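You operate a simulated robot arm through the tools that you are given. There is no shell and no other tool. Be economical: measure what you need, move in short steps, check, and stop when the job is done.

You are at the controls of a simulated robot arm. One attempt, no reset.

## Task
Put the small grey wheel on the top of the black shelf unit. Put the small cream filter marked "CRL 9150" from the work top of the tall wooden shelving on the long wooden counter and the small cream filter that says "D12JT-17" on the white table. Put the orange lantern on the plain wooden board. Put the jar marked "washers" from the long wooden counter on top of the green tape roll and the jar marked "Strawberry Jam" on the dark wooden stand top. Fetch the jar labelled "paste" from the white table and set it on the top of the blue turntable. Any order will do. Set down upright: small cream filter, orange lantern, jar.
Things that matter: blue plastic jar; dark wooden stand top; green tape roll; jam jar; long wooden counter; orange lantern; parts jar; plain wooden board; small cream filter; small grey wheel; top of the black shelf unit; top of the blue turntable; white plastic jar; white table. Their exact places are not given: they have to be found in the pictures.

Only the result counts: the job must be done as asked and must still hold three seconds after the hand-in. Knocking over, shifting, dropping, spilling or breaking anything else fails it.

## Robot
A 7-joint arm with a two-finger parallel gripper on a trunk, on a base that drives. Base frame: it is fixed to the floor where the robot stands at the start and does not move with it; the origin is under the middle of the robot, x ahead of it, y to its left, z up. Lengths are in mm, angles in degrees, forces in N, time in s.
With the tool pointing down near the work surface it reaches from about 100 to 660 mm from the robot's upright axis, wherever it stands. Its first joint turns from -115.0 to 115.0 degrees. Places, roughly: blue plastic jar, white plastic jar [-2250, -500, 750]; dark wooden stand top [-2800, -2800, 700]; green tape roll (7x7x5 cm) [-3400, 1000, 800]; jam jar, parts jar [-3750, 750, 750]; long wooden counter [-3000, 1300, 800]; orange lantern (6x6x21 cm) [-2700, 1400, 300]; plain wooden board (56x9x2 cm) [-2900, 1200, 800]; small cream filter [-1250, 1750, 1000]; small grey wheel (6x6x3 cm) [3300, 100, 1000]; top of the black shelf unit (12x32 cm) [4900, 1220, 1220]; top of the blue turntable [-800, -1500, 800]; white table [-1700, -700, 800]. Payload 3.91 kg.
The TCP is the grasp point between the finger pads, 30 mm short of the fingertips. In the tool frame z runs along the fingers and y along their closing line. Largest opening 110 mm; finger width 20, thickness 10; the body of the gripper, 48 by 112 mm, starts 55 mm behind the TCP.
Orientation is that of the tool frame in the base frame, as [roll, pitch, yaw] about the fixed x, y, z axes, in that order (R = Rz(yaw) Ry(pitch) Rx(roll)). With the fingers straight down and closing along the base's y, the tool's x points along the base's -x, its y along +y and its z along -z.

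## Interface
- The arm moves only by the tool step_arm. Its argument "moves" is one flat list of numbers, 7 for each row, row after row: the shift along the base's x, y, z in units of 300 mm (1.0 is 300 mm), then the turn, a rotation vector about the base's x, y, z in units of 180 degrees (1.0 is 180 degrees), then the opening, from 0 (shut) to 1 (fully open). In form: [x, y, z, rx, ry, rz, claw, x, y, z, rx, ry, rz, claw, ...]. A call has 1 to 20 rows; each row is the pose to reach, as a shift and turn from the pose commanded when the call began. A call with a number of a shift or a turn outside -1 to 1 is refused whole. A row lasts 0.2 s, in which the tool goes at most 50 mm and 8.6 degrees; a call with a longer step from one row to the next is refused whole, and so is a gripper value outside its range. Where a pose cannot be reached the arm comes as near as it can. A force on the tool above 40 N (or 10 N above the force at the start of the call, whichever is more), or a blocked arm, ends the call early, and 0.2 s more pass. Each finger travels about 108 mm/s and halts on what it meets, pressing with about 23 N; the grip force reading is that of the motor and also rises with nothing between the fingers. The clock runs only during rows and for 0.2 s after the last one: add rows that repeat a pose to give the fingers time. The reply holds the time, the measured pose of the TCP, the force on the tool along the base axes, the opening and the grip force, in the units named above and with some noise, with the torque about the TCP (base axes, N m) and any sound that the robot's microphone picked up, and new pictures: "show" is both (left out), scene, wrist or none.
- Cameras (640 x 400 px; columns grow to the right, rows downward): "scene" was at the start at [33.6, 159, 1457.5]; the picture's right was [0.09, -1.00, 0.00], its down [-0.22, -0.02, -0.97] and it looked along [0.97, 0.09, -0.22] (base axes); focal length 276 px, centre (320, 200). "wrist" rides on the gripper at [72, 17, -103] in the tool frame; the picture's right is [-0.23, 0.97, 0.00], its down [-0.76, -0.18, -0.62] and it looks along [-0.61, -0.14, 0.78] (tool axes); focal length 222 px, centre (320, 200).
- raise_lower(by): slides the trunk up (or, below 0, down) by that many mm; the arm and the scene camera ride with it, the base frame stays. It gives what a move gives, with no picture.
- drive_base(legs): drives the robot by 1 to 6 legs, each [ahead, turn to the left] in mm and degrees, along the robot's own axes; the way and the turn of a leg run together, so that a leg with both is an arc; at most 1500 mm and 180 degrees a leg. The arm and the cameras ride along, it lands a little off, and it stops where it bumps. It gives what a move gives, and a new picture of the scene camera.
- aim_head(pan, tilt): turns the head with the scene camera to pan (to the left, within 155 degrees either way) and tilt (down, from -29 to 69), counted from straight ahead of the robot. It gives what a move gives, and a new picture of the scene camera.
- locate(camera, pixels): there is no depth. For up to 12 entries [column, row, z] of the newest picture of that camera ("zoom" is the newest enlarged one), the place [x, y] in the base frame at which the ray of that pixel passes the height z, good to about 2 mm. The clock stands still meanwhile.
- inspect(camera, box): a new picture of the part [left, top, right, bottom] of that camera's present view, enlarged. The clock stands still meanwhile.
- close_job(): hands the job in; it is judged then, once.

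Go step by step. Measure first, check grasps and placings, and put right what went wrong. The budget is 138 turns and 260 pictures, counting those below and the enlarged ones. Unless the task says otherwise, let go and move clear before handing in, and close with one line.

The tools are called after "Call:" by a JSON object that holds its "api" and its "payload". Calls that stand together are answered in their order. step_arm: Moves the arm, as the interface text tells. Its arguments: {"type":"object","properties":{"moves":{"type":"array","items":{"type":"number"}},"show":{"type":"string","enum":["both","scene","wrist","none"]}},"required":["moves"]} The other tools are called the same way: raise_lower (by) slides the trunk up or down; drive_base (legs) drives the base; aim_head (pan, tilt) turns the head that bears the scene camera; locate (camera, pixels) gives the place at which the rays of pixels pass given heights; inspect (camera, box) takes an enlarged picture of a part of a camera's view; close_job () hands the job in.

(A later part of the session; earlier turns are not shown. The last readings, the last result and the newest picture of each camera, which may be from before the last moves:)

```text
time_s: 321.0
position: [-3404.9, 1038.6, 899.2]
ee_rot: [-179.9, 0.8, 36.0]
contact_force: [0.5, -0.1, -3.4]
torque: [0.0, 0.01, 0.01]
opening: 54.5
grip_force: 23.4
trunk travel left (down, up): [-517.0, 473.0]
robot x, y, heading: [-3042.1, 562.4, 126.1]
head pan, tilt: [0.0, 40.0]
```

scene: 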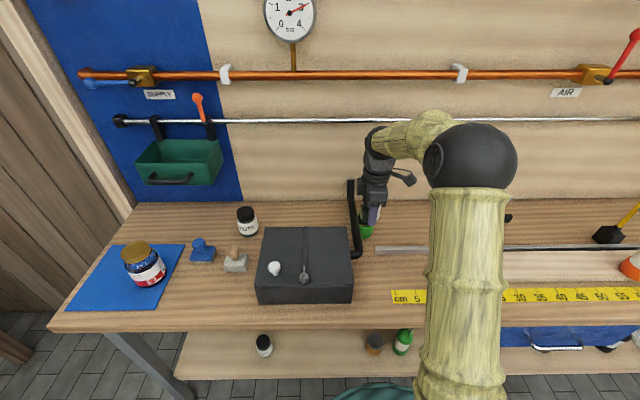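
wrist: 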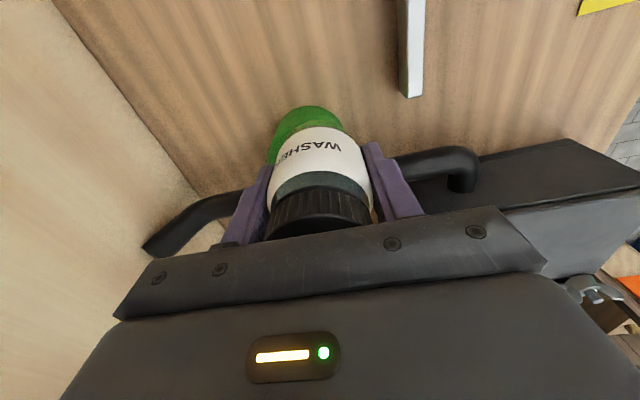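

The roll appears slightly deeper than the jar (green centred left at 303 in the wrist view). Inspect more closely.

Call:
{"api": "inspect", "payload": {"camera": "wrist", "box": [240, 90, 400, 240]}}

Call:
{"api": "inspect", "payload": {"camera": "scene", "box": [335, 170, 405, 250]}}

Call:
{"api": "locate", "payload": {"camera": "wrist", "pixels": [[268, 160, 848], [340, 118, 848], [302, 106, 848], [302, 106, 798], [268, 160, 798], [341, 125, 798]]}}

```text
2.67 times, centred on (320, 165) of wrist
```

zoom: 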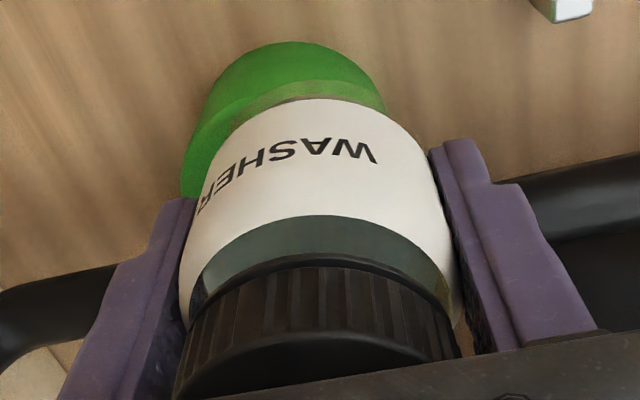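

```text
5.00 times, centred on (370, 210) of scene
```

zoom: 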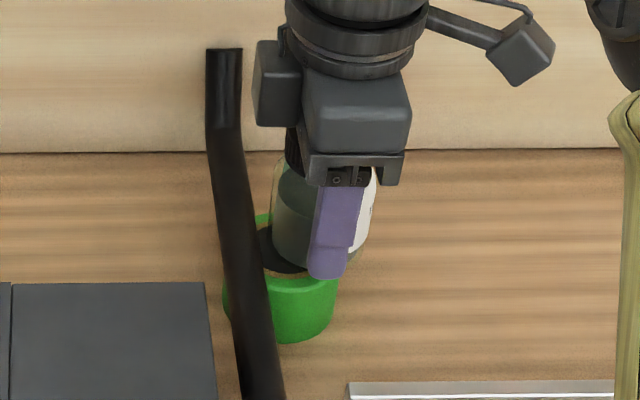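

```text
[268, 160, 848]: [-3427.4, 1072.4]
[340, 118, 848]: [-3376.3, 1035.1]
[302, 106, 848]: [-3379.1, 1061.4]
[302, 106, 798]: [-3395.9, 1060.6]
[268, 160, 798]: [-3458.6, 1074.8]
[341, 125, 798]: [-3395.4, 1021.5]
```

Shift slightly (−5.6, +1) to better centre on the roll, then probe down.

Call:
{"api": "step_arm", "payload": {"moves": [-0.018, 0.004, 0, 0, 0, 0, 0.4, -0.018, 0.004, -0.012, 0, 0, 0, 0.4, -0.018, 0.004, -0.02, 0, 0, 0, 0.4, -0.018, 0.004, -0.028, 0, 0, 0, 0.4, -0.018, 0.004, -0.036, 0, 0, 0, 0.4, -0.018, 0.004, -0.044, 0, 0, 0, 0.4], "show": "scene"}}

Call:
{"api": "inspect", "payload": {"camera": "scene", "box": [335, 170, 405, 250]}}

```text
time_s: 322.4
position: [-3411.3, 1040.3, 886.1]
ee_rot: [179.9, 0.7, 35.9]
contact_force: [0.0, 0.1, -3.7]
torque: [0.01, 0.04, 0.04]
opening: 54.5
grip_force: 23.3
trunk travel left (down, up): [-517.0, 473.0]
robot x, y, heading: [-3043.6, 565.3, 126.2]
head pan, tilt: [0.0, 40.0]
```

scene: 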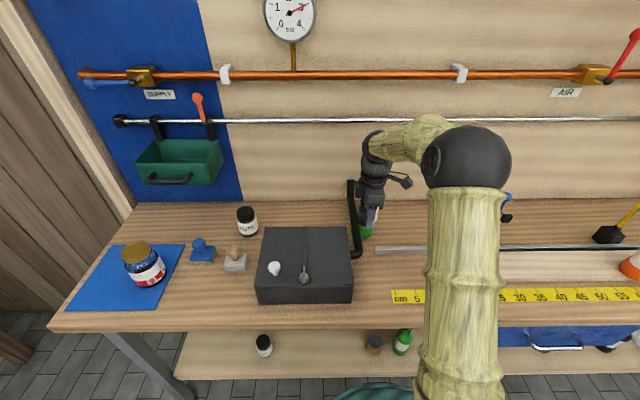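

```text
5.00 times, centred on (370, 210) of scene
```

zoom: 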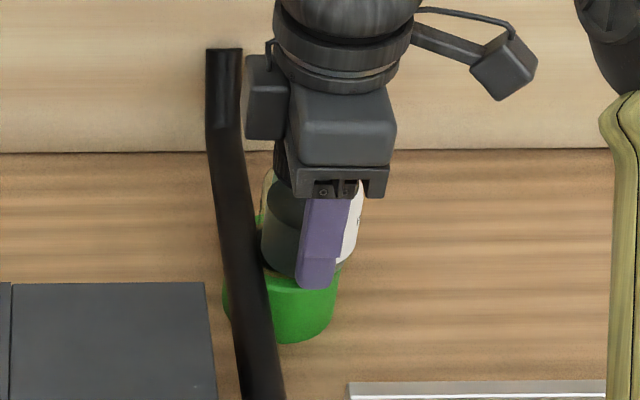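

The jar looks right over the roll; continue down in small steps.

Call:
{"api": "step_arm", "payload": {"moves": [0, 0, -0.008, 0, 0, 0, 0.4, 0, 0, -0.016, 0, 0, 0, 0.4, 0, 0, -0.024, 0, 0, 0, 0.4, 0, 0, -0.032, 0, 0, 0, 0.4], "show": "wrist"}}

```text
time_s: 323.4
position: [-3412.6, 1041.3, 878.6]
ee_rot: [-179.8, 0.7, 35.8]
contact_force: [-1.5, 1.2, 16.6]
torque: [-0.02, 0.07, -0.11]
opening: 54.1
grip_force: 10.3
trunk travel left (down, up): [-517.0, 473.0]
robot x, y, heading: [-3042.8, 563.2, 126.1]
head pan, tilt: [0.0, 40.0]
```

wrist: 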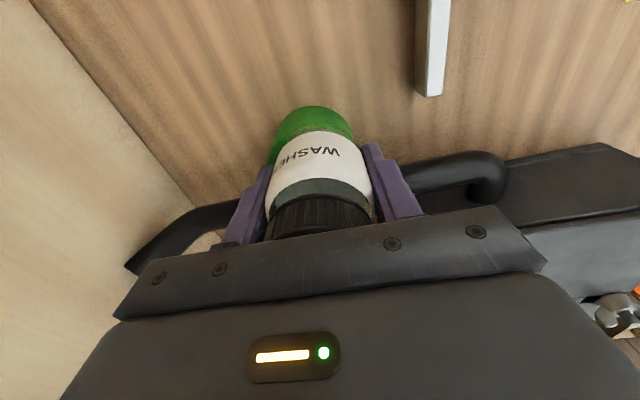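

Contact (~20 N). Relieve slightly, open, wait, then lift straight up.

Call:
{"api": "step_arm", "payload": {"moves": [0, 0, 0.008, 0, 0, 0, 0.5, 0, 0, 0.008, 0, 0, 0, 0.6, 0, 0, 0.008, 0, 0, 0, 0.7, 0, 0, 0.008, 0, 0, 0, 0.7, 0, 0, 0.1, 0, 0, 0, 0.7, 0, 0, 0.25, 0, 0, 0, 0.7, 0, 0, 0.4, 0, 0, 0, 0.7]}}

```text
time_s: 325.0
position: [-3410.3, 1039.5, 995.4]
ee_rot: [-179.8, 0.7, 35.9]
contact_force: [-0.1, -0.4, 0.0]
torque: [0.0, -0.04, 0.0]
opening: 76.9
grip_force: 0.0
trunk travel left (down, up): [-517.0, 473.0]
robot x, y, heading: [-3041.7, 561.2, 126.4]
head pan, tilt: [0.0, 40.0]
```

scene: 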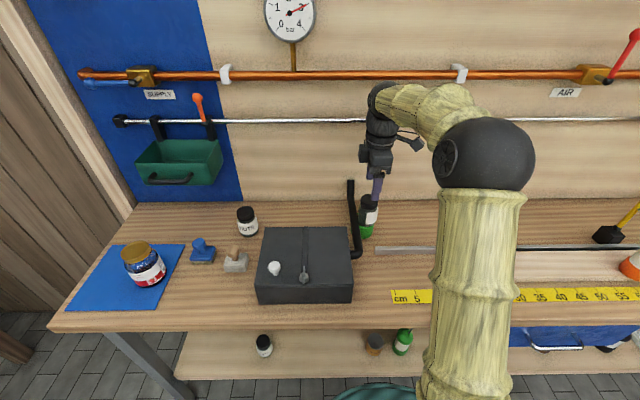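
wrist: 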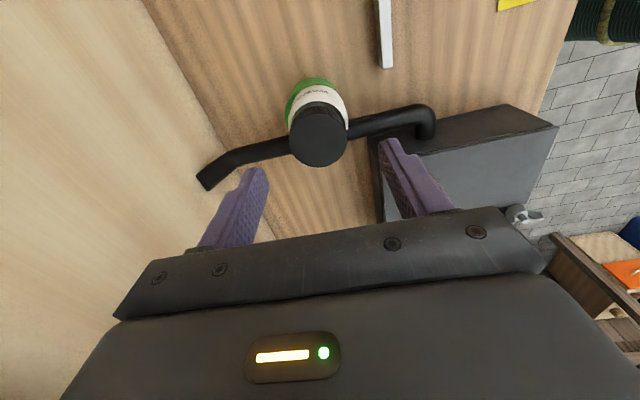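

Jar stands on the roll. Turn the gripper back while retracting.

Call:
{"api": "step_arm", "payload": {"moves": [0, 0, 0.05, 0, 0, 0, 0.7, 0.044, -0.051, 0.1, 0, 0, -0.045, 0.7, 0.088, -0.102, 0.15, 0, 0, -0.09, 0.7, 0.132, -0.153, 0.2, 0, 0, -0.135, 0.7, 0.176, -0.204, 0.22, 0, 0, -0.18, 0.7, 0.22, -0.255, 0.22, 0, 0, -0.225, 0.7, 0.264, -0.306, 0.22, 0, 0, -0.27, 0.8, 0.308, -0.357, 0.22, 0, 0, -0.315, 0.8, 0.352, -0.408, 0.22, 0, 0, -0.36, 0.8, 0.396, -0.459, 0.22, 0, 0, -0.405, 0.8, 0.44, -0.51, 0.22, 0, 0, -0.45, 0.8, 0.44, -0.51, 0.22, 0, 0, -0.495, 0.8], "show": "scene"}}

Call:
{"api": "inspect", "payload": {"camera": "scene", "box": [325, 170, 405, 250]}}

```text
time_s: 327.6
position: [-3278.8, 888.2, 1063.3]
ee_rot: [-179.9, 0.6, -53.4]
contact_force: [-0.2, -0.5, -0.2]
torque: [0.0, 0.04, -0.01]
opening: 88.1
grip_force: 0.0
trunk travel left (down, up): [-517.0, 473.0]
robot x, y, heading: [-3038.4, 563.4, 126.2]
head pan, tilt: [0.0, 40.0]
```

scene: 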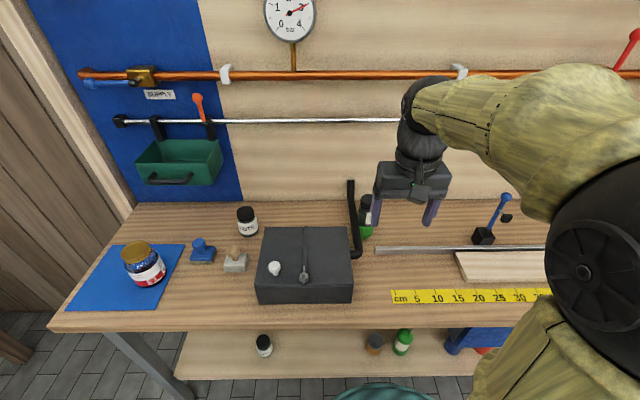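

```text
5.00 times, centred on (365, 210) of scene
```

zoom: 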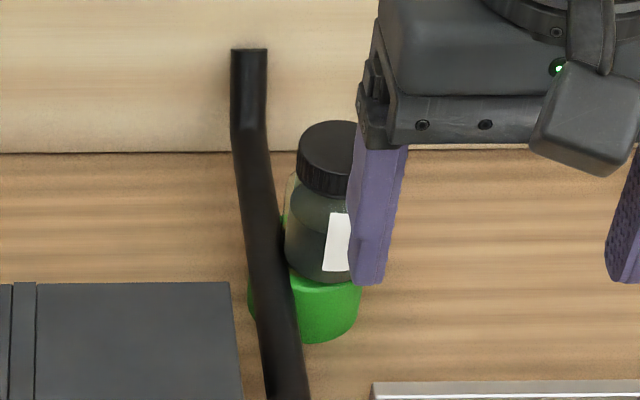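

Washers jar stands properly on the green roll. Now move left to the jam jar.

Call:
{"api": "drive_base", "payload": {"legs": [[0, 92.3], [569, 0], [0, -92.3]]}}

Call:
{"api": "aim_head", "payload": {"pan": 10, "tilt": 50}}

```text
time_s: 342.9
position: [-3724.0, 520.9, 1064.0]
ee_rot: [-179.9, 0.7, -53.2]
contact_force: [0.1, -0.6, 0.0]
torque: [0.02, 0.0, 0.03]
opening: 88.1
grip_force: 0.1
trunk travel left (down, up): [-517.0, 473.0]
robot x, y, heading: [-3486.2, 198.4, 126.1]
head pan, tilt: [0.0, 40.0]
```

scene: 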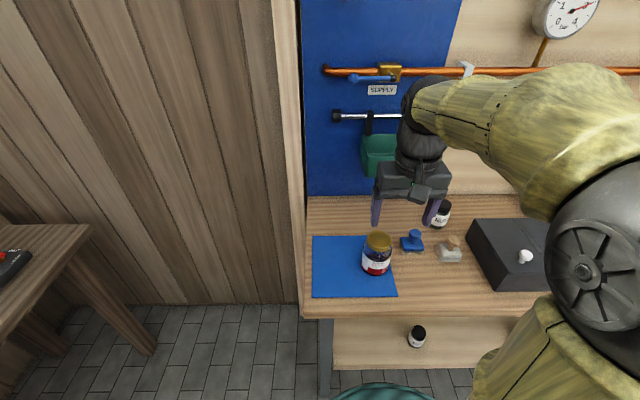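

```text
time_s: 343.6
position: [-3723.6, 521.2, 1063.4]
ee_rot: [-180.0, 0.7, -53.1]
contact_force: [0.2, 0.2, 0.9]
torque: [0.01, -0.01, 0.0]
opening: 88.0
grip_force: 0.0
trunk travel left (down, up): [-517.0, 473.0]
robot x, y, heading: [-3489.0, 197.7, 126.3]
head pan, tilt: [10.0, 50.0]
```

scene: 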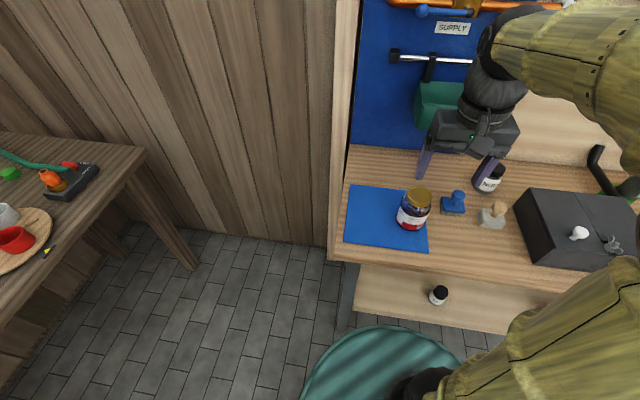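

Jam jar at (414,208). Enlarge and locate.

Call:
{"api": "inspect", "payload": {"camera": "scene", "box": [382, 180, 446, 240]}}

Call:
{"api": "locate", "payload": {"camera": "scene", "pixels": [[411, 229, 800], [418, 196, 900], [418, 196, 920], [418, 196, 910], [396, 218, 850], [429, 218, 850]]}}

```text
6.67 times, centred on (414, 210) of scene
```

zoom: 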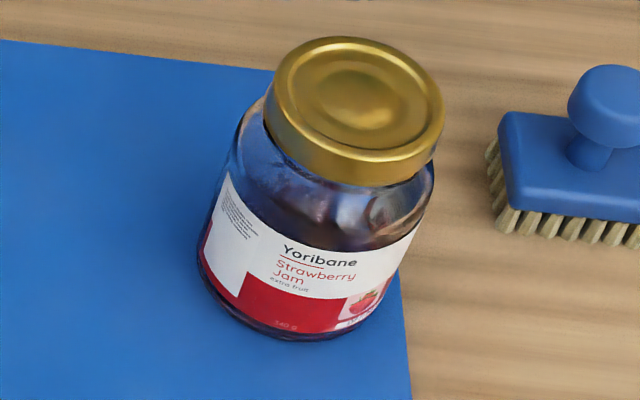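

```text
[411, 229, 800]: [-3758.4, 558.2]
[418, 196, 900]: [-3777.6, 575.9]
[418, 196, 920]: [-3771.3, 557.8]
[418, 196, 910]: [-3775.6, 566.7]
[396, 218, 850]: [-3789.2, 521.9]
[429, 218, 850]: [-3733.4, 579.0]
```

Label reads Strawberry Jam; centre ≈(-3775,587), ~75 mm wide, top ~z 890, brush close on the right. Hover with the gripper turned −45° to avoid the brush.

Call:
{"api": "step_arm", "payload": {"moves": [-0.028, 0.035, -0.04, 0, 0, -0.042, 1, -0.057, 0.07, -0.08, 0, 0, -0.084, 1, -0.085, 0.106, -0.12, 0, 0, -0.126, 1, -0.114, 0.142, -0.16, 0, 0, -0.168, 1, -0.142, 0.178, -0.2, 0, 0, -0.21, 1, -0.17, 0.215, -0.24, 0, 0, -0.25, 1]}}

```text
time_s: 345.0
position: [-3776.8, 586.6, 991.3]
ee_rot: [-179.8, 0.7, -98.2]
contact_force: [-0.6, 0.4, -0.7]
torque: [-0.01, 0.03, -0.02]
opening: 109.9
grip_force: 0.1
trunk travel left (down, up): [-517.0, 473.0]
robot x, y, heading: [-3487.5, 198.6, 126.1]
head pan, tilt: [10.0, 50.0]
```

scene: 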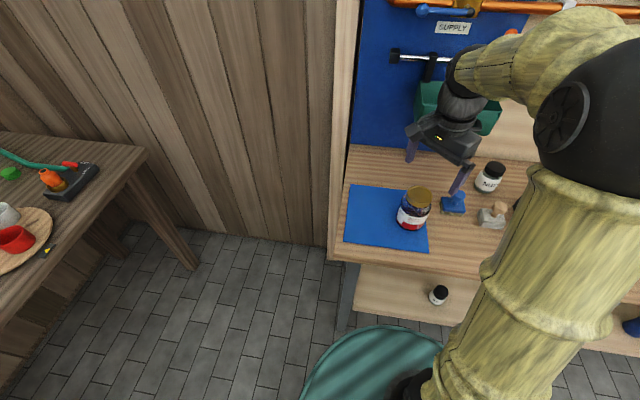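
wrist: 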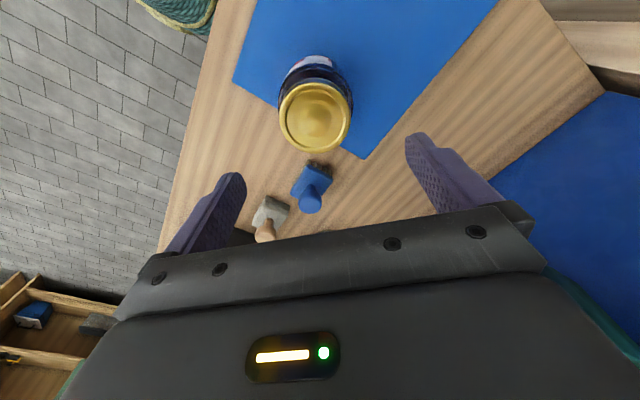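

Lid at (315,117); fingers straddle with the brush out of the way. Locate lid centre.

Call:
{"api": "locate", "payload": {"camera": "wrist", "pixels": [[315, 117, 885], [315, 117, 895], [278, 115, 885], [353, 115, 885], [313, 168, 805]]}}

```text
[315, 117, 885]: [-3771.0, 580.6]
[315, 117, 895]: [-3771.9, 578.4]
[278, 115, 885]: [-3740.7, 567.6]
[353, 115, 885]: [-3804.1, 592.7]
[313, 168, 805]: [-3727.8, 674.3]
```

Centre (-3771,581). Descend to z≈853 and close.

Call:
{"api": "step_arm", "payload": {"moves": [0.018, -0.02, -0.12, 0, 0, 0, 1, 0.018, -0.02, -0.26, 0, 0, 0, 1, 0.018, -0.02, -0.38, 0, 0, 0, 1, 0.018, -0.02, -0.46, 0, 0, 0, 1, 0.018, -0.02, -0.46, 0, 0, 0, 0.8, 0.018, -0.02, -0.46, 0, 0, 0, 0.6, 0.018, -0.02, -0.46, 0, 0, 0, 0.55, 0.018, -0.02, -0.46, 0, 0, 0, 0.55], "show": "wrist"}}

```text
time_s: 346.8
position: [-3769.4, 579.8, 855.8]
ee_rot: [180.0, 0.8, -98.1]
contact_force: [-8.6, 4.0, 9.7]
torque: [0.02, 0.32, -0.09]
opening: 71.4
grip_force: 23.1
trunk travel left (down, up): [-517.0, 473.0]
robot x, y, heading: [-3486.7, 197.0, 126.4]
head pan, tilt: [10.0, 50.0]
```

wrist: 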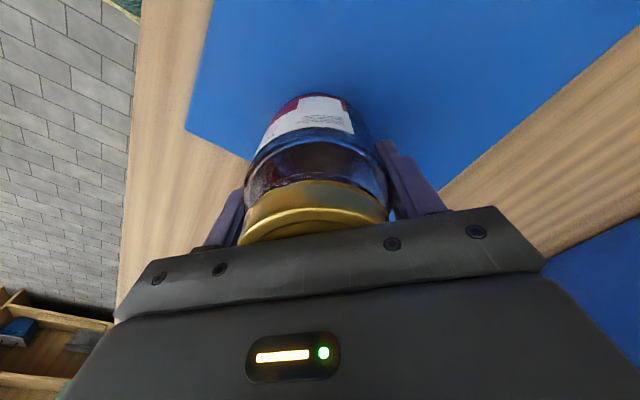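

Gripped at 71.4 mm. Lift, then retract.

Call:
{"api": "step_arm", "payload": {"moves": [0, 0, 0.06, 0, 0, 0, 0.5, 0, 0, 0.18, 0, 0, 0, 0.5, 0, 0, 0.32, 0, 0, 0, 0.5, 0, 0, 0.46, 0, 0, 0, 0.5, 0.05, -0.08, 0.58, 0, 0, 0, 0.5, 0.11, -0.17, 0.66, 0, 0, 0, 0.5, 0.18, -0.27, 0.7, 0, 0, 0, 0.5, 0.25, -0.37, 0.7, 0, 0, 0, 0.5], "show": "wrist"}}

```text
time_s: 348.6
position: [-3692.1, 469.4, 1062.6]
ee_rot: [-179.9, 0.6, -98.0]
contact_force: [-0.2, -0.1, -1.7]
torque: [-0.02, 0.01, 0.01]
opening: 71.3
grip_force: 22.8
trunk travel left (down, up): [-517.0, 473.0]
robot x, y, heading: [-3486.4, 197.5, 126.0]
head pan, tilt: [10.0, 50.0]
```

wrist: 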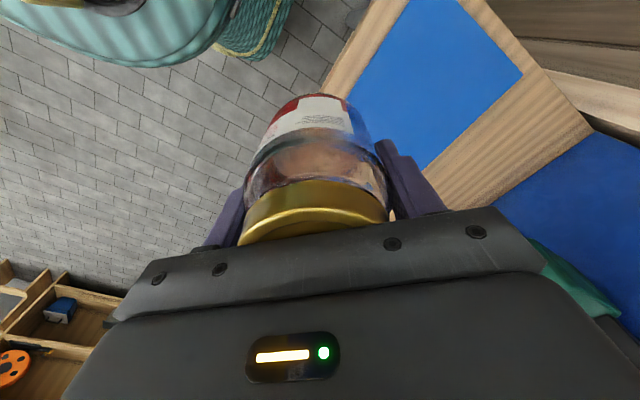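

Jam is held. Back away from the counter, turn toward the dark stand, and look.

Call:
{"api": "drive_base", "payload": {"legs": [[-150, 0], [0, 145]]}}

Call:
{"api": "aim_head", "payload": {"pan": 10, "tilt": 20}}

```text
time_s: 358.8
position: [-3390.5, -267.4, 1062.5]
ee_rot: [-179.9, 0.7, 45.9]
contact_force: [-0.8, 0.7, -1.6]
torque: [0.0, -0.01, 0.01]
opening: 71.1
grip_force: 23.2
trunk travel left (down, up): [-517.0, 473.0]
robot x, y, heading: [-3394.8, 73.9, -90.0]
head pan, tilt: [10.0, 50.0]
```

scene: 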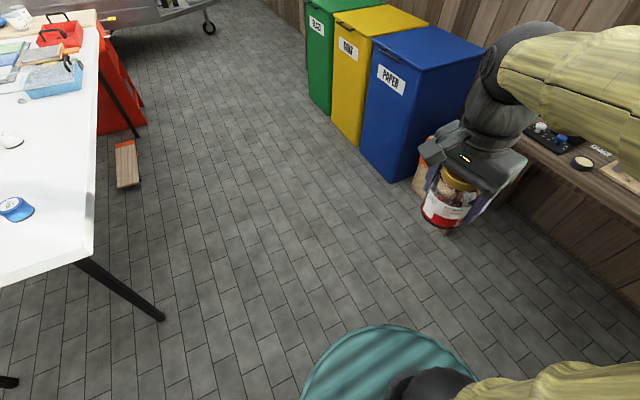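

```text
time_s: 359.8
position: [-3390.3, -267.6, 1063.0]
ee_rot: [-179.8, 0.7, 45.9]
contact_force: [0.7, -0.5, -1.9]
torque: [0.01, 0.02, -0.03]
opening: 71.0
grip_force: 23.1
trunk travel left (down, up): [-517.0, 473.0]
robot x, y, heading: [-3399.1, 73.3, -89.8]
head pan, tilt: [10.0, 20.0]
```

scene: 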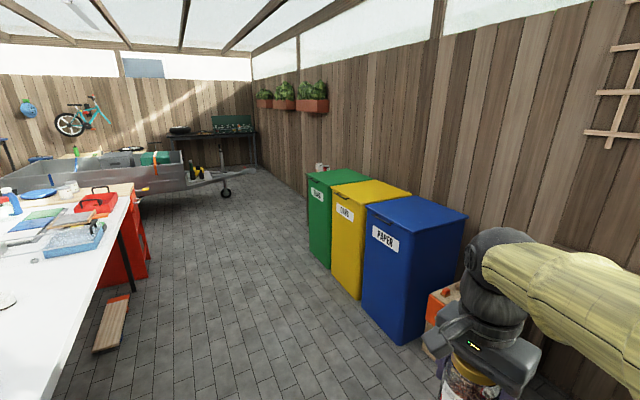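

Locate the corridor: bin fronts, plank on the floor, red cabinet and trailer wheel.

Call:
{"api": "locate", "payload": {"camera": "scene", "pixels": [[401, 345, 0], [362, 312, 0], [308, 245, 0], [93, 352, 0], [130, 300, 0], [148, 278, 0], [226, 196, 0], [135, 185, 770], [97, 262, 770], [425, 345, 0], [318, 168, 700]]}}

```text
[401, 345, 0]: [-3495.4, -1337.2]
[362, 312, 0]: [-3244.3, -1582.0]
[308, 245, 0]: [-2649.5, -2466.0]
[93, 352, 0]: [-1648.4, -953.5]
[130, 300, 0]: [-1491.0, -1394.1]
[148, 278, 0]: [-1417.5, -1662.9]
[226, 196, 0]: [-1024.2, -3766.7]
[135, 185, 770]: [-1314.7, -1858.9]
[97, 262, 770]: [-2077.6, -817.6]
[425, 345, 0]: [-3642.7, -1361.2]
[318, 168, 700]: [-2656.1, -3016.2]
```

The bins line runs from (-3495,-1337) to (-2650,-2466) and the stand lies beyond. Drive along the corridor 550 mm off the bins.

Call:
{"api": "drive_base", "payload": {"legs": [[0, 17.4], [1133, 0], [0, 19.3], [1400, 0]]}}

Call:
{"api": "aim_head", "payload": {"pan": -50, "tilt": 30}}

```text
time_s: 376.9
position: [-2031.0, -2377.5, 1063.0]
ee_rot: [-179.8, 0.7, 83.0]
contact_force: [0.0, 0.1, -2.2]
torque: [0.01, -0.03, 0.0]
opening: 71.0
grip_force: 22.8
trunk travel left (down, up): [-517.0, 473.0]
robot x, y, heading: [-2242.8, -2106.1, -52.7]
head pan, tilt: [10.0, 20.0]
```

scene: 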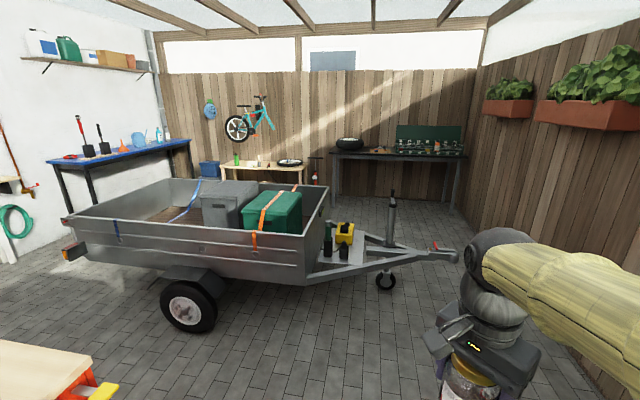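

```text
time_s: 378.2
position: [-2030.7, -2376.5, 1063.7]
ee_rot: [-179.9, 0.8, 83.0]
contact_force: [-0.2, 0.3, -1.9]
torque: [0.0, -0.04, 0.0]
opening: 71.2
grip_force: 23.5
trunk travel left (down, up): [-517.0, 473.0]
robot x, y, heading: [-2239.2, -2109.2, -52.9]
head pan, tilt: [-50.0, 30.0]
```

scene: 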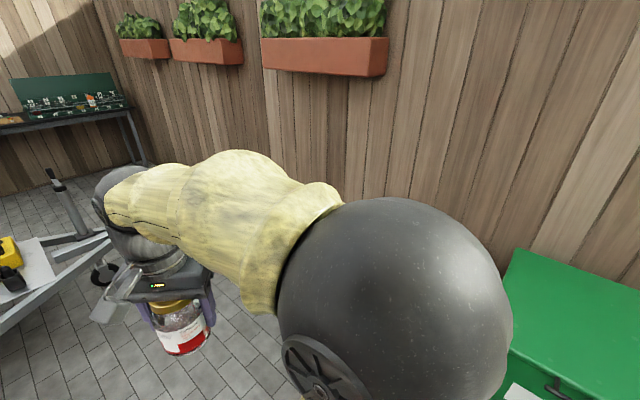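

The arm hides the stand. Move 250 further and turn right to face it.

Call:
{"api": "drive_base", "payload": {"legs": [[250, 0], [0, -80]]}}

Call:
{"api": "aim_head", "payload": {"pan": 5, "tilt": 30}}

```text
time_s: 385.1
position: [-2316.9, -2564.5, 1064.0]
ee_rot: [-179.9, 0.7, 3.7]
contact_force: [0.7, -0.6, -1.1]
torque: [-0.01, 0.01, 0.0]
opening: 71.2
grip_force: 22.9
trunk travel left (down, up): [-517.0, 473.0]
robot x, y, heading: [-2095.2, -2302.1, -132.0]
head pan, tilt: [-50.0, 30.0]
```

scene: 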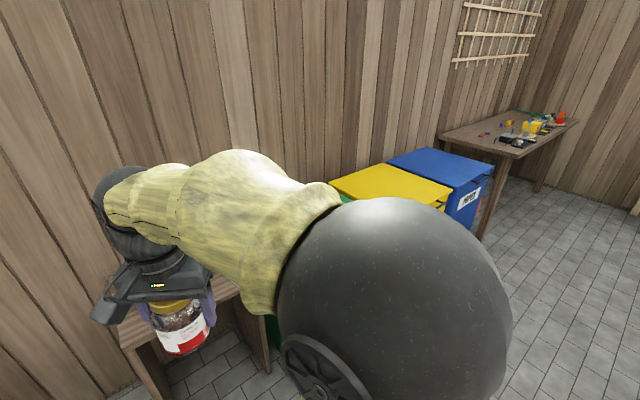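

```text
time_s: 386.4
position: [-2317.3, -2564.2, 1062.8]
ee_rot: [-180.0, 0.7, 3.9]
contact_force: [0.3, -0.2, -1.9]
torque: [-0.02, 0.01, -0.03]
opening: 71.1
grip_force: 22.8
trunk travel left (down, up): [-517.0, 473.0]
robot x, y, heading: [-2093.6, -2303.6, -132.0]
head pan, tilt: [5.0, 30.0]
```

scene: 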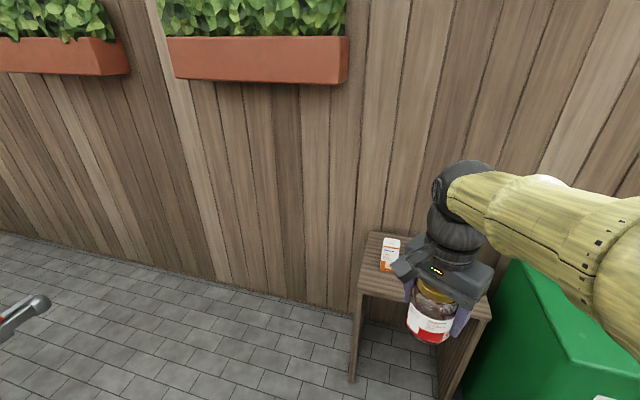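

The stand top is at (360–490,235–315) with a small box on it. Measure.

Call:
{"api": "locate", "payload": {"camera": "scene", "pixels": [[358, 292, 700], [371, 233, 700], [490, 318, 700], [352, 383, 0], [355, 310, 650], [388, 270, 700], [358, 292, 650], [358, 292, 750]]}}

```text
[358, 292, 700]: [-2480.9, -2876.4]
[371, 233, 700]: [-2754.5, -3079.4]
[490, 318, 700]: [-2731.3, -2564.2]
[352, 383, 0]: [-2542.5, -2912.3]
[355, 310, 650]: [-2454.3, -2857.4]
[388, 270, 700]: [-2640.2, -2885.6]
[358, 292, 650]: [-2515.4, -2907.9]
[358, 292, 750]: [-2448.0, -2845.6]
```

Shift the arm left 160 mm so I can see the whole stand top.

Call:
{"api": "step_arm", "payload": {"moves": [0.12, -0.1, 0, 0, 0, 0, 0.5, 0.24, -0.2, 0, 0, 0, 0, 0.5, 0.36, -0.3, 0, 0, 0, 0, 0.5, 0.44, -0.38, 0, 0, 0, 0, 0.5]}}

```text
time_s: 387.4
position: [-2188.0, -2679.1, 1062.7]
ee_rot: [-179.9, 0.8, 3.8]
contact_force: [0.3, -0.1, -2.4]
torque: [0.01, 0.06, 0.0]
opening: 71.0
grip_force: 23.3
trunk travel left (down, up): [-517.0, 473.0]
robot x, y, heading: [-2091.0, -2306.5, -132.1]
head pan, tilt: [5.0, 30.0]
```

scene: 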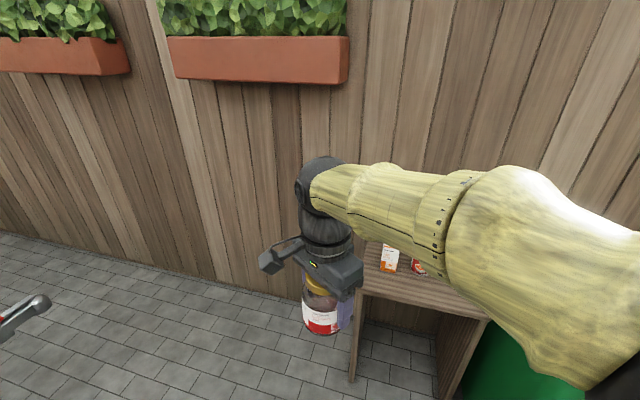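
wrist: 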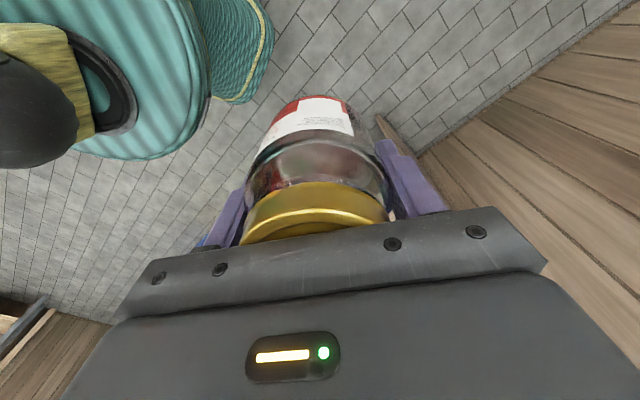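

Two small boxes stand on the left-rear part. Drive up to the stand and look again.

Call:
{"api": "drive_base", "payload": {"legs": [[0, -9.2], [231, 0]]}}

Call:
{"api": "aim_head", "payload": {"pan": -10, "tilt": 50}}

```text
time_s: 390.1
position: [-2429.0, -2803.6, 1062.9]
ee_rot: [-179.8, 0.7, -5.5]
contact_force: [0.3, 0.3, -2.0]
torque: [0.01, 0.03, 0.03]
opening: 70.9
grip_force: 23.5
trunk travel left (down, up): [-517.0, 473.0]
robot x, y, heading: [-2271.3, -2447.9, -141.1]
head pan, tilt: [5.0, 30.0]
```

scene: 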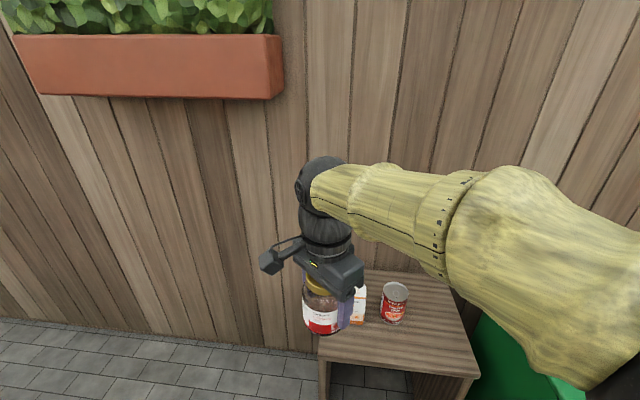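

```text
time_s: 391.0
position: [-2428.9, -2802.2, 1064.1]
ee_rot: [-180.0, 0.7, -5.6]
contact_force: [-0.7, 0.3, -2.1]
torque: [0.02, -0.02, -0.01]
opening: 71.0
grip_force: 22.9
trunk travel left (down, up): [-517.0, 473.0]
robot x, y, heading: [-2272.4, -2447.9, -141.2]
head pan, tilt: [-10.0, 50.0]
```

scene: 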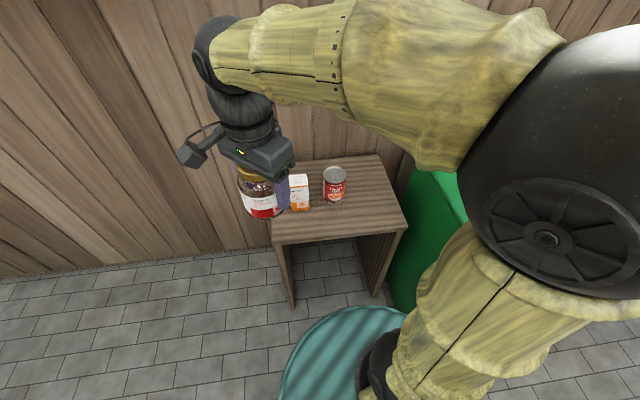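

Free area on the right of the can around (372,203). Measure the stand top.

Call:
{"api": "locate", "payload": {"camera": "scene", "pixels": [[272, 242, 680], [407, 226, 680], [378, 155, 680], [371, 203, 680], [345, 200, 680], [334, 204, 680], [291, 308, 0], [375, 296, 0], [407, 226, 640], [371, 203, 640]]}}

```text
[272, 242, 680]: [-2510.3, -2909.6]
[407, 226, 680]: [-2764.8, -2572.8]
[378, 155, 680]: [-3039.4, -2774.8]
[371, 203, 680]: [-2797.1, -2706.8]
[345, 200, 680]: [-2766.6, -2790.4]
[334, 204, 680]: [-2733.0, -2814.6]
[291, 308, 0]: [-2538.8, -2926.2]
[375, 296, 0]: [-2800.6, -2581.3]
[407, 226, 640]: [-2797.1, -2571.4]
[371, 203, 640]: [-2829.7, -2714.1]
```

Target (-2815,-2720), 110 mm from the bin side and ~115 from the can. Move above it at the current height.

Call:
{"api": "step_arm", "payload": {"moves": [-0.143, 0.03, 0, 0, 0, 0, 0.5, -0.286, 0.061, 0, 0, 0, 0, 0.5, -0.429, 0.091, 0, 0, 0, 0, 0.5, -0.572, 0.121, 0, 0, 0, 0, 0.5, -0.715, 0.152, 0, 0, 0, 0, 0.5, -0.858, 0.182, 0, 0, 0, 0, 0.5, -0.99, 0.21, 0, 0, 0, 0, 0.5], "show": "none"}}

Call:
{"api": "step_arm", "payload": {"moves": [-0.1, 0.03, -0.1, 0, 0, 0, 0.5, -0.2, 0.06, -0.2, 0, 0, 0, 0.5, -0.297, 0.063, -0.3, 0, 0, 0, 0.5]}}

```text
time_s: 392.6
position: [-2725.4, -2741.1, 1062.3]
ee_rot: [-179.9, 0.6, -5.5]
contact_force: [0.6, 0.0, -2.4]
torque: [0.01, 0.0, 0.0]
opening: 71.0
grip_force: 23.2
trunk travel left (down, up): [-517.0, 473.0]
robot x, y, heading: [-2275.2, -2452.3, -141.3]
head pan, tilt: [-10.0, 50.0]
```

```text
time_s: 393.4
position: [-2815.8, -2721.4, 975.3]
ee_rot: [-179.9, 0.7, -5.5]
contact_force: [-0.6, 0.9, -2.1]
torque: [0.02, 0.03, -0.03]
opening: 71.3
grip_force: 22.9
trunk travel left (down, up): [-517.0, 473.0]
robot x, y, heading: [-2274.2, -2455.5, -141.2]
head pan, tilt: [-10.0, 50.0]
```

scene: 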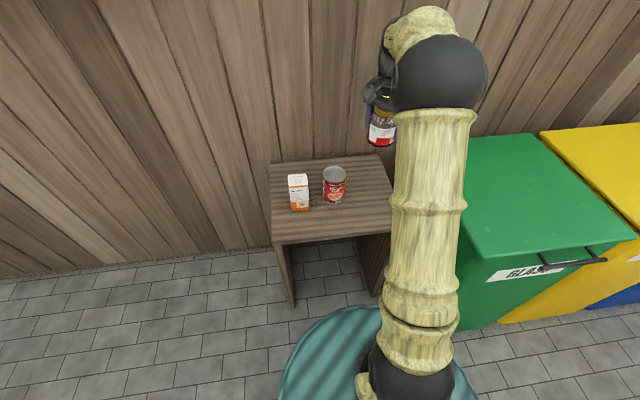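
wrist: 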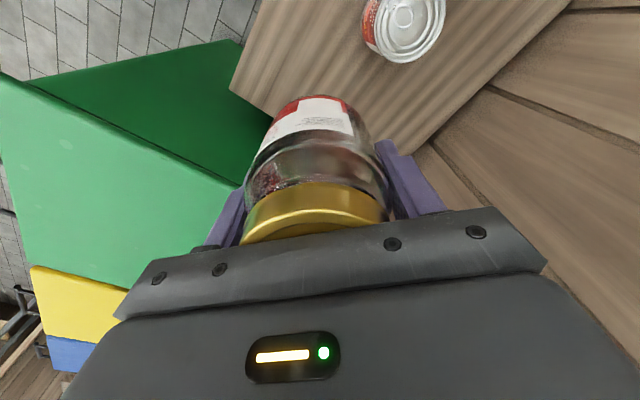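

Locate stand edges in the wrist view to check the drop spot.

Call:
{"api": "locate", "payload": {"camera": "wrist", "pixels": [[232, 90, 640], [255, 110, 640], [430, 140, 640], [550, 30, 640], [412, 60, 640], [232, 90, 690], [430, 140, 690], [250, 175, 690]]}}

Call:
{"api": "locate", "payload": {"camera": "scene", "pixels": [[378, 155, 640], [272, 242, 640], [334, 204, 640], [470, 140, 1000], [462, 260, 850]]}}

```text
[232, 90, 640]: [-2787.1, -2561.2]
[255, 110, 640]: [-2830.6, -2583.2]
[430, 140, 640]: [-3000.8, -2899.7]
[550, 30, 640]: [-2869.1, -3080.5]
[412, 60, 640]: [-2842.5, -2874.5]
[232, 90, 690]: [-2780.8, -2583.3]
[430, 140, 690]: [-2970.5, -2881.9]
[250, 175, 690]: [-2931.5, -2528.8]
```

```text
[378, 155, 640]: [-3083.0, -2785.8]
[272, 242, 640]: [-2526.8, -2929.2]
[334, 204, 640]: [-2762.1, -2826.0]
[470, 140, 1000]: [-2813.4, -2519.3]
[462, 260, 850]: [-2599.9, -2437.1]
```

Stand top ≈ z 655; drop spot is ~103 mm from the bin side and ~113 in. Lower the trunk 235 mm and then probe.

Call:
{"api": "raise_lower", "payload": {"by": -235}}

Call:
{"api": "step_arm", "payload": {"moves": [0, 0, -0.01, 0, 0, 0, 0.5, 0, 0, -0.02, 0, 0, 0, 0.5, 0, 0, -0.03, 0, 0, 0, 0.5, 0, 0, -0.04, 0, 0, 0, 0.5, 0, 0, -0.05, 0, 0, 0, 0.5, 0, 0, -0.06, 0, 0, 0, 0.5, 0, 0, -0.07, 0, 0, 0, 0.5, 0, 0, -0.08, 0, 0, 0, 0.5]}}

```text
time_s: 395.8
position: [-2814.5, -2720.6, 740.7]
ee_rot: [-180.0, 0.9, -5.4]
contact_force: [-0.6, 0.3, -2.4]
torque: [0.05, -0.02, -0.01]
opening: 71.2
grip_force: 22.7
trunk travel left (down, up): [-282.0, 708.0]
robot x, y, heading: [-2268.6, -2453.1, -141.1]
head pan, tilt: [-10.0, 50.0]
```

```text
time_s: 397.6
position: [-2813.6, -2721.8, 717.5]
ee_rot: [-179.9, 0.7, -5.5]
contact_force: [0.1, -0.4, -2.5]
torque: [0.0, 0.06, -0.02]
opening: 71.1
grip_force: 22.7
trunk travel left (down, up): [-282.0, 708.0]
robot x, y, heading: [-2270.6, -2453.7, -141.4]
head pan, tilt: [-10.0, 50.0]
```

scene: 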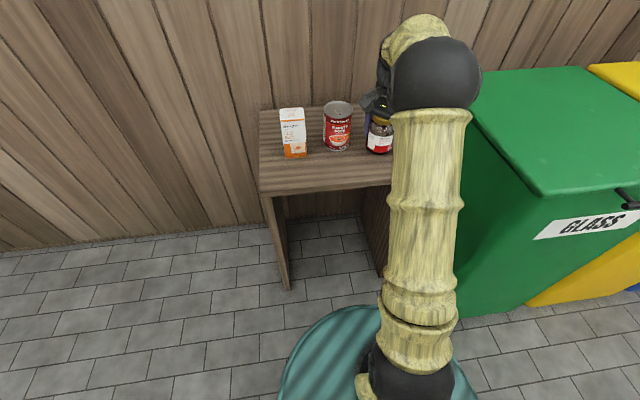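
wrist: 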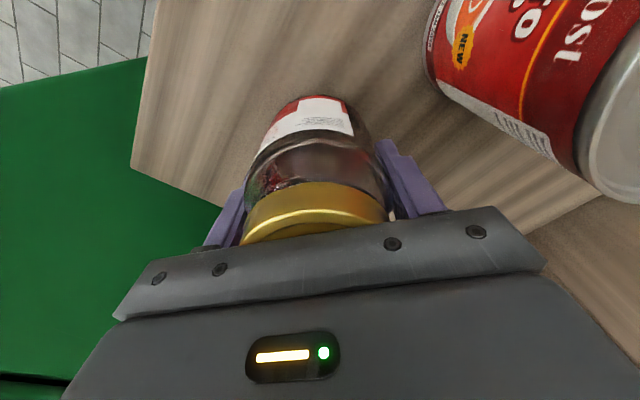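

Close to the surface; keep probing in 2.5 mm steps.

Call:
{"api": "step_arm", "payload": {"moves": [0, 0, -0.01, 0, 0, 0, 0.5, 0, 0, -0.02, 0, 0, 0, 0.5, 0, 0, -0.03, 0, 0, 0, 0.5, 0, 0, -0.04, 0, 0, 0, 0.5, 0, 0, -0.05, 0, 0, 0, 0.5, 0, 0, -0.06, 0, 0, 0, 0.5, 0, 0, -0.07, 0, 0, 0, 0.5, 0, 0, -0.08, 0, 0, 0, 0.5, 0, 0, -0.09, 0, 0, 0, 0.5, 0, 0, -0.1, 0, 0, 0, 0.5], "show": "wrist"}}

```text
time_s: 399.0
position: [-2815.5, -2721.6, 707.2]
ee_rot: [179.8, 1.3, -5.4]
contact_force: [5.3, 1.9, 16.1]
torque: [0.41, -0.55, -0.04]
opening: 71.2
grip_force: 22.4
trunk travel left (down, up): [-282.0, 708.0]
robot x, y, heading: [-2271.8, -2454.0, -141.1]
head pan, tilt: [-10.0, 50.0]
stopped in row 6: the force on the tool passed its limit at 42 N (the readings are from after the stop); the commanded pose is now the measured one
```

wrist: 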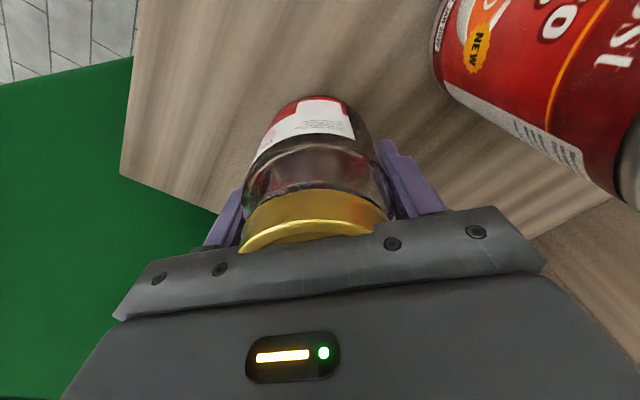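

Contact; open, then rise.

Call:
{"api": "step_arm", "payload": {"moves": [0, 0, 0.004, 0, 0, 0, 0.7, 0, 0, 0.004, 0, 0, 0, 0.85, 0, 0, 0.004, 0, 0, 0, 0.85, 0, 0, 0.08, 0, 0, 0, 0.85, 0, 0, 0.22, 0, 0, 0, 0.85, 0, 0, 0.36, 0, 0, 0, 0.85, 0, 0, 0.5, 0, 0, 0, 0.85, 0, 0, 0.64, 0, 0, 0, 0.85]}}

```text
time_s: 400.8
position: [-2815.6, -2722.3, 896.4]
ee_rot: [179.8, 1.0, -5.5]
contact_force: [0.3, 0.0, 0.6]
torque: [-0.01, 0.03, 0.01]
opening: 93.5
grip_force: 0.0
trunk travel left (down, up): [-282.0, 708.0]
robot x, y, heading: [-2274.5, -2450.1, -141.2]
head pan, tilt: [-10.0, 50.0]
```

scene: 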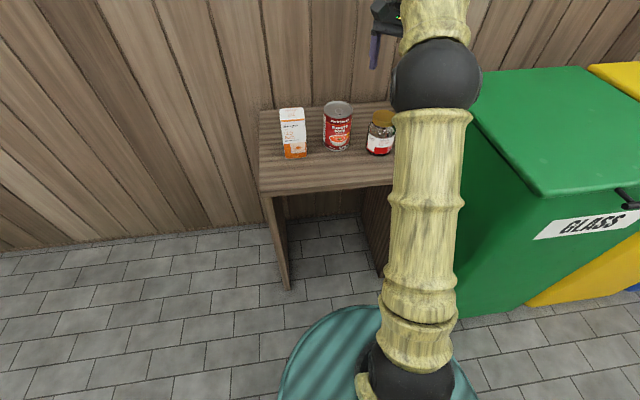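
wrist: 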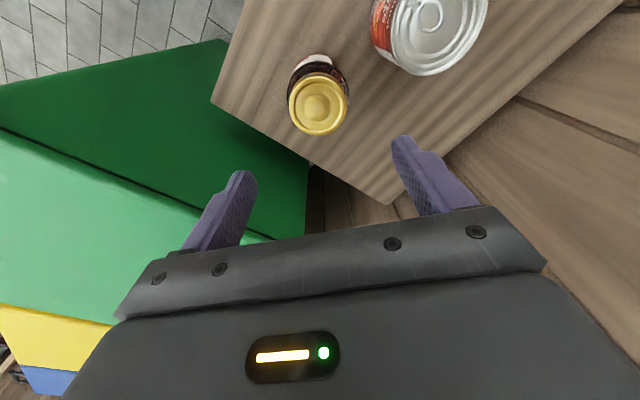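

Jam jar stands upright on the stand. Retract the arm, then head to the white table's west side for the paste jar.

Call:
{"api": "step_arm", "payload": {"moves": [0, 0, 0.12, 0, 0, 0, 0.85, 0.1, 0.08, 0.17, 0, 0, 0, 0.85, 0.2, 0.16, 0.2, 0, 0, 0, 0.85, 0.3, 0.24, 0.2, 0, 0, 0, 0.85, 0.4, 0.32, 0.2, 0, 0, 0, 0.85, 0.5, 0.4, 0.2, 0, 0, 0, 0.85, 0.58, 0.45, 0.2, 0, 0, 0, 0.85], "show": "none"}}

Call:
{"api": "raise_lower", "payload": {"by": 150}}

Call:
{"api": "drive_base", "payload": {"legs": [[-300, 0], [0, -108], [1500, 0], [107, 0], [0, -75.6]]}}

Call:
{"api": "aim_head", "payload": {"pan": 0, "tilt": 35}}

```text
time_s: 402.4
position: [-2641.3, -2585.7, 954.0]
ee_rot: [179.7, 1.1, -5.4]
contact_force: [-0.4, -0.8, 0.2]
torque: [0.0, -0.03, -0.01]
opening: 93.4
grip_force: 0.0
trunk travel left (down, up): [-282.0, 708.0]
robot x, y, heading: [-2276.6, -2448.0, -141.3]
head pan, tilt: [-10.0, 50.0]
```

```text
time_s: 404.1
position: [-2641.4, -2585.9, 1104.2]
ee_rot: [179.8, 1.1, -5.4]
contact_force: [0.4, -0.5, 0.0]
torque: [-0.01, -0.01, 0.0]
opening: 93.7
grip_force: 0.1
trunk travel left (down, up): [-432.0, 558.0]
robot x, y, heading: [-2273.0, -2449.4, -141.5]
head pan, tilt: [-10.0, 50.0]
```

```text
time_s: 426.9
position: [-2247.0, -667.9, 1103.8]
ee_rot: [179.8, 1.1, 170.2]
contact_force: [0.1, 0.4, 0.3]
torque: [0.0, -0.01, 0.01]
opening: 93.4
grip_force: 0.1
trunk travel left (down, up): [-432.0, 558.0]
robot x, y, heading: [-2624.1, -773.1, 34.6]
head pan, tilt: [-10.0, 50.0]
```

scene: 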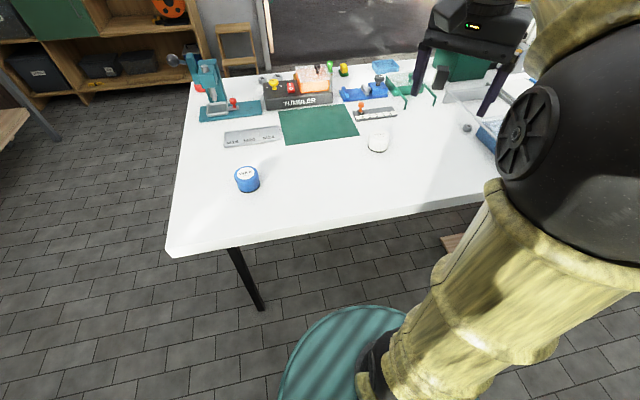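

```text
time_s: 427.7
position: [-2246.4, -669.1, 1104.6]
ee_rot: [179.8, 1.1, 170.2]
contact_force: [0.4, -0.5, -0.6]
torque: [0.0, 0.02, -0.02]
opening: 93.4
grip_force: 0.0
trunk travel left (down, up): [-432.0, 558.0]
robot x, y, heading: [-2624.4, -774.1, 34.7]
head pan, tilt: [0.0, 35.0]
```

scene: 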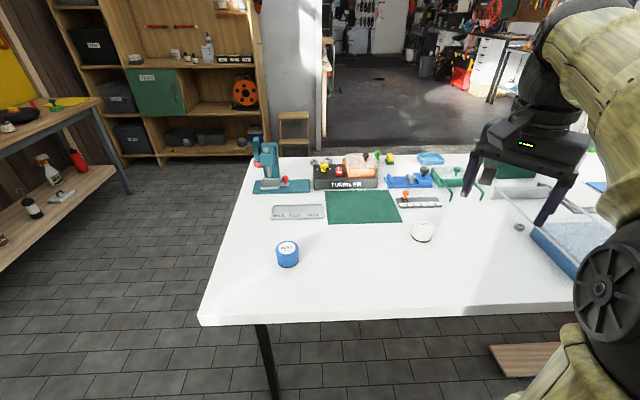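

Two small pots: blue (287,254) and white (421,231). Enlarge to read the labels.

Call:
{"api": "inspect", "payload": {"camera": "scene", "box": [262, 230, 318, 275]}}

Call:
{"api": "inspect", "payload": {"camera": "scene", "box": [395, 210, 451, 255]}}

Call:
{"api": "locate", "payload": {"camera": "scene", "pixels": [[288, 267, 750], [288, 248, 790], [421, 241, 750], [421, 227, 780], [199, 312, 750], [520, 308, 750], [250, 157, 750], [288, 267, 770]]}}

```text
8.89 times, centred on (290, 252) of scene
```

zoom: 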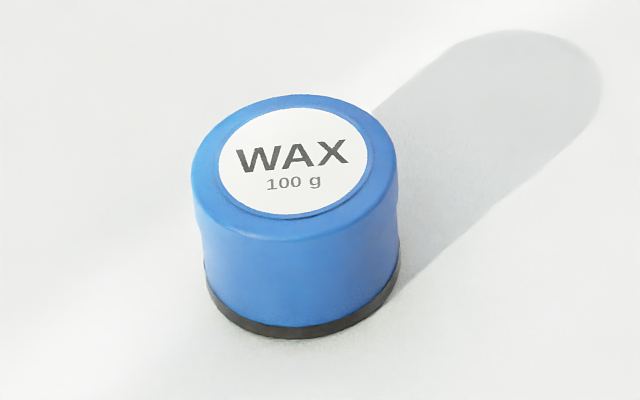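

```text
8.89 times, centred on (423, 232) of scene
```

zoom: 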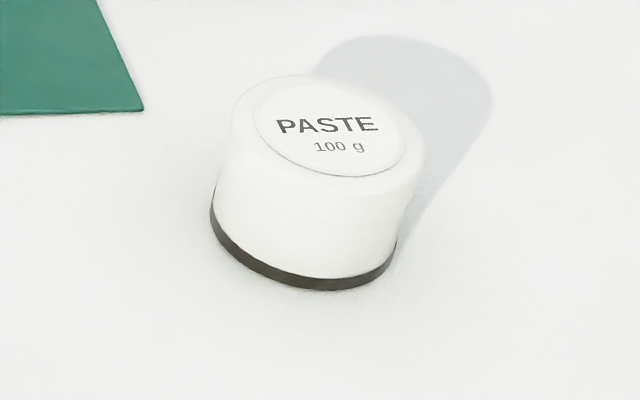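

```text
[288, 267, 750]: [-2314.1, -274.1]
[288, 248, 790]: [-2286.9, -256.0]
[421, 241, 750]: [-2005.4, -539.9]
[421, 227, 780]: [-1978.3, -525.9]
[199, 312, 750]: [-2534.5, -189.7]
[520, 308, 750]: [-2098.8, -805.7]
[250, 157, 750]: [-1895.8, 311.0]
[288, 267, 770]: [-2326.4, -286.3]
```

The white pot is PASTE. It's out of reach; shift the base ~165 along the table and 110 closer.

Call:
{"api": "drive_base", "payload": {"legs": [[0, -56], [200, 0], [0, 56.5]]}}

Call:
{"api": "aim_head", "payload": {"pan": 0, "tilt": 45}}

```text
time_s: 436.8
position: [-2063.7, -745.8, 1103.5]
ee_rot: [179.8, 1.1, 170.2]
contact_force: [0.0, -0.3, -0.1]
torque: [-0.03, 0.04, 0.0]
opening: 93.3
grip_force: 0.0
trunk travel left (down, up): [-432.0, 558.0]
robot x, y, heading: [-2440.7, -851.8, 34.5]
head pan, tilt: [0.0, 35.0]
```

scene: 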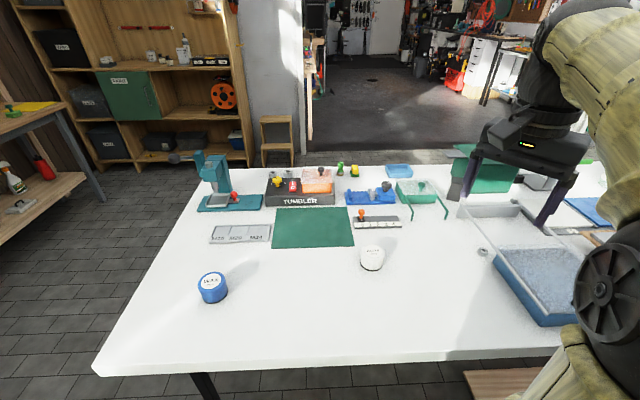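

```text
time_s: 437.5
position: [-2064.0, -745.2, 1104.0]
ee_rot: [179.7, 1.1, 170.1]
contact_force: [-0.4, -0.4, 0.2]
torque: [-0.01, 0.02, -0.03]
opening: 93.5
grip_force: 0.0
trunk travel left (down, up): [-432.0, 558.0]
robot x, y, heading: [-2440.8, -853.9, 34.1]
head pan, tilt: [0.0, 45.0]
```

scene: 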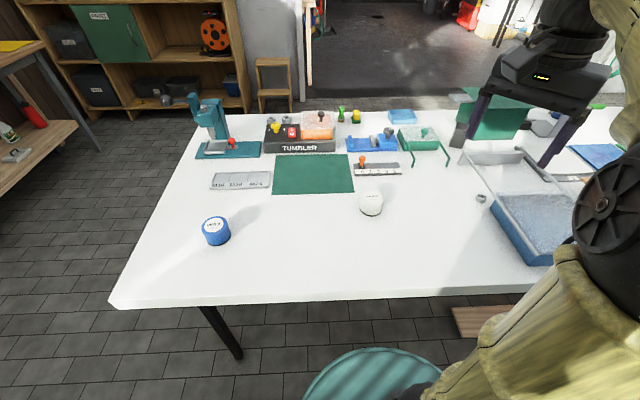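

Paste now at (371,204); triangulate its base and top.

Call:
{"api": "locate", "payload": {"camera": "scene", "pixels": [[371, 216, 730], [371, 216, 750], [371, 216, 770], [371, 216, 790], [372, 197, 790], [372, 197, 810], [110, 298, 750], [110, 298, 770]]}}

Call:
{"api": "inspect", "payload": {"camera": "scene", "box": [347, 185, 395, 220]}}

```text
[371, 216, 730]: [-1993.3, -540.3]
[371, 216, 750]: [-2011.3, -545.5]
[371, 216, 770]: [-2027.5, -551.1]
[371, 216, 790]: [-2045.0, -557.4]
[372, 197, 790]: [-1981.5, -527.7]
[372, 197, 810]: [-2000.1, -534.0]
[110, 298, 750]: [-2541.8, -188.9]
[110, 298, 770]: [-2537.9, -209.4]
```

```text
11.43 times, centred on (371, 202) of scene
```

zoom: 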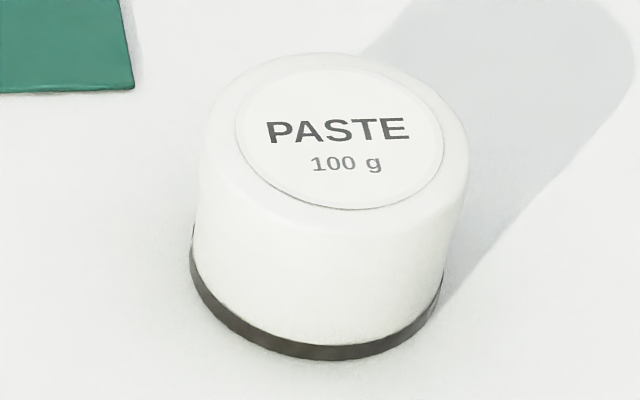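

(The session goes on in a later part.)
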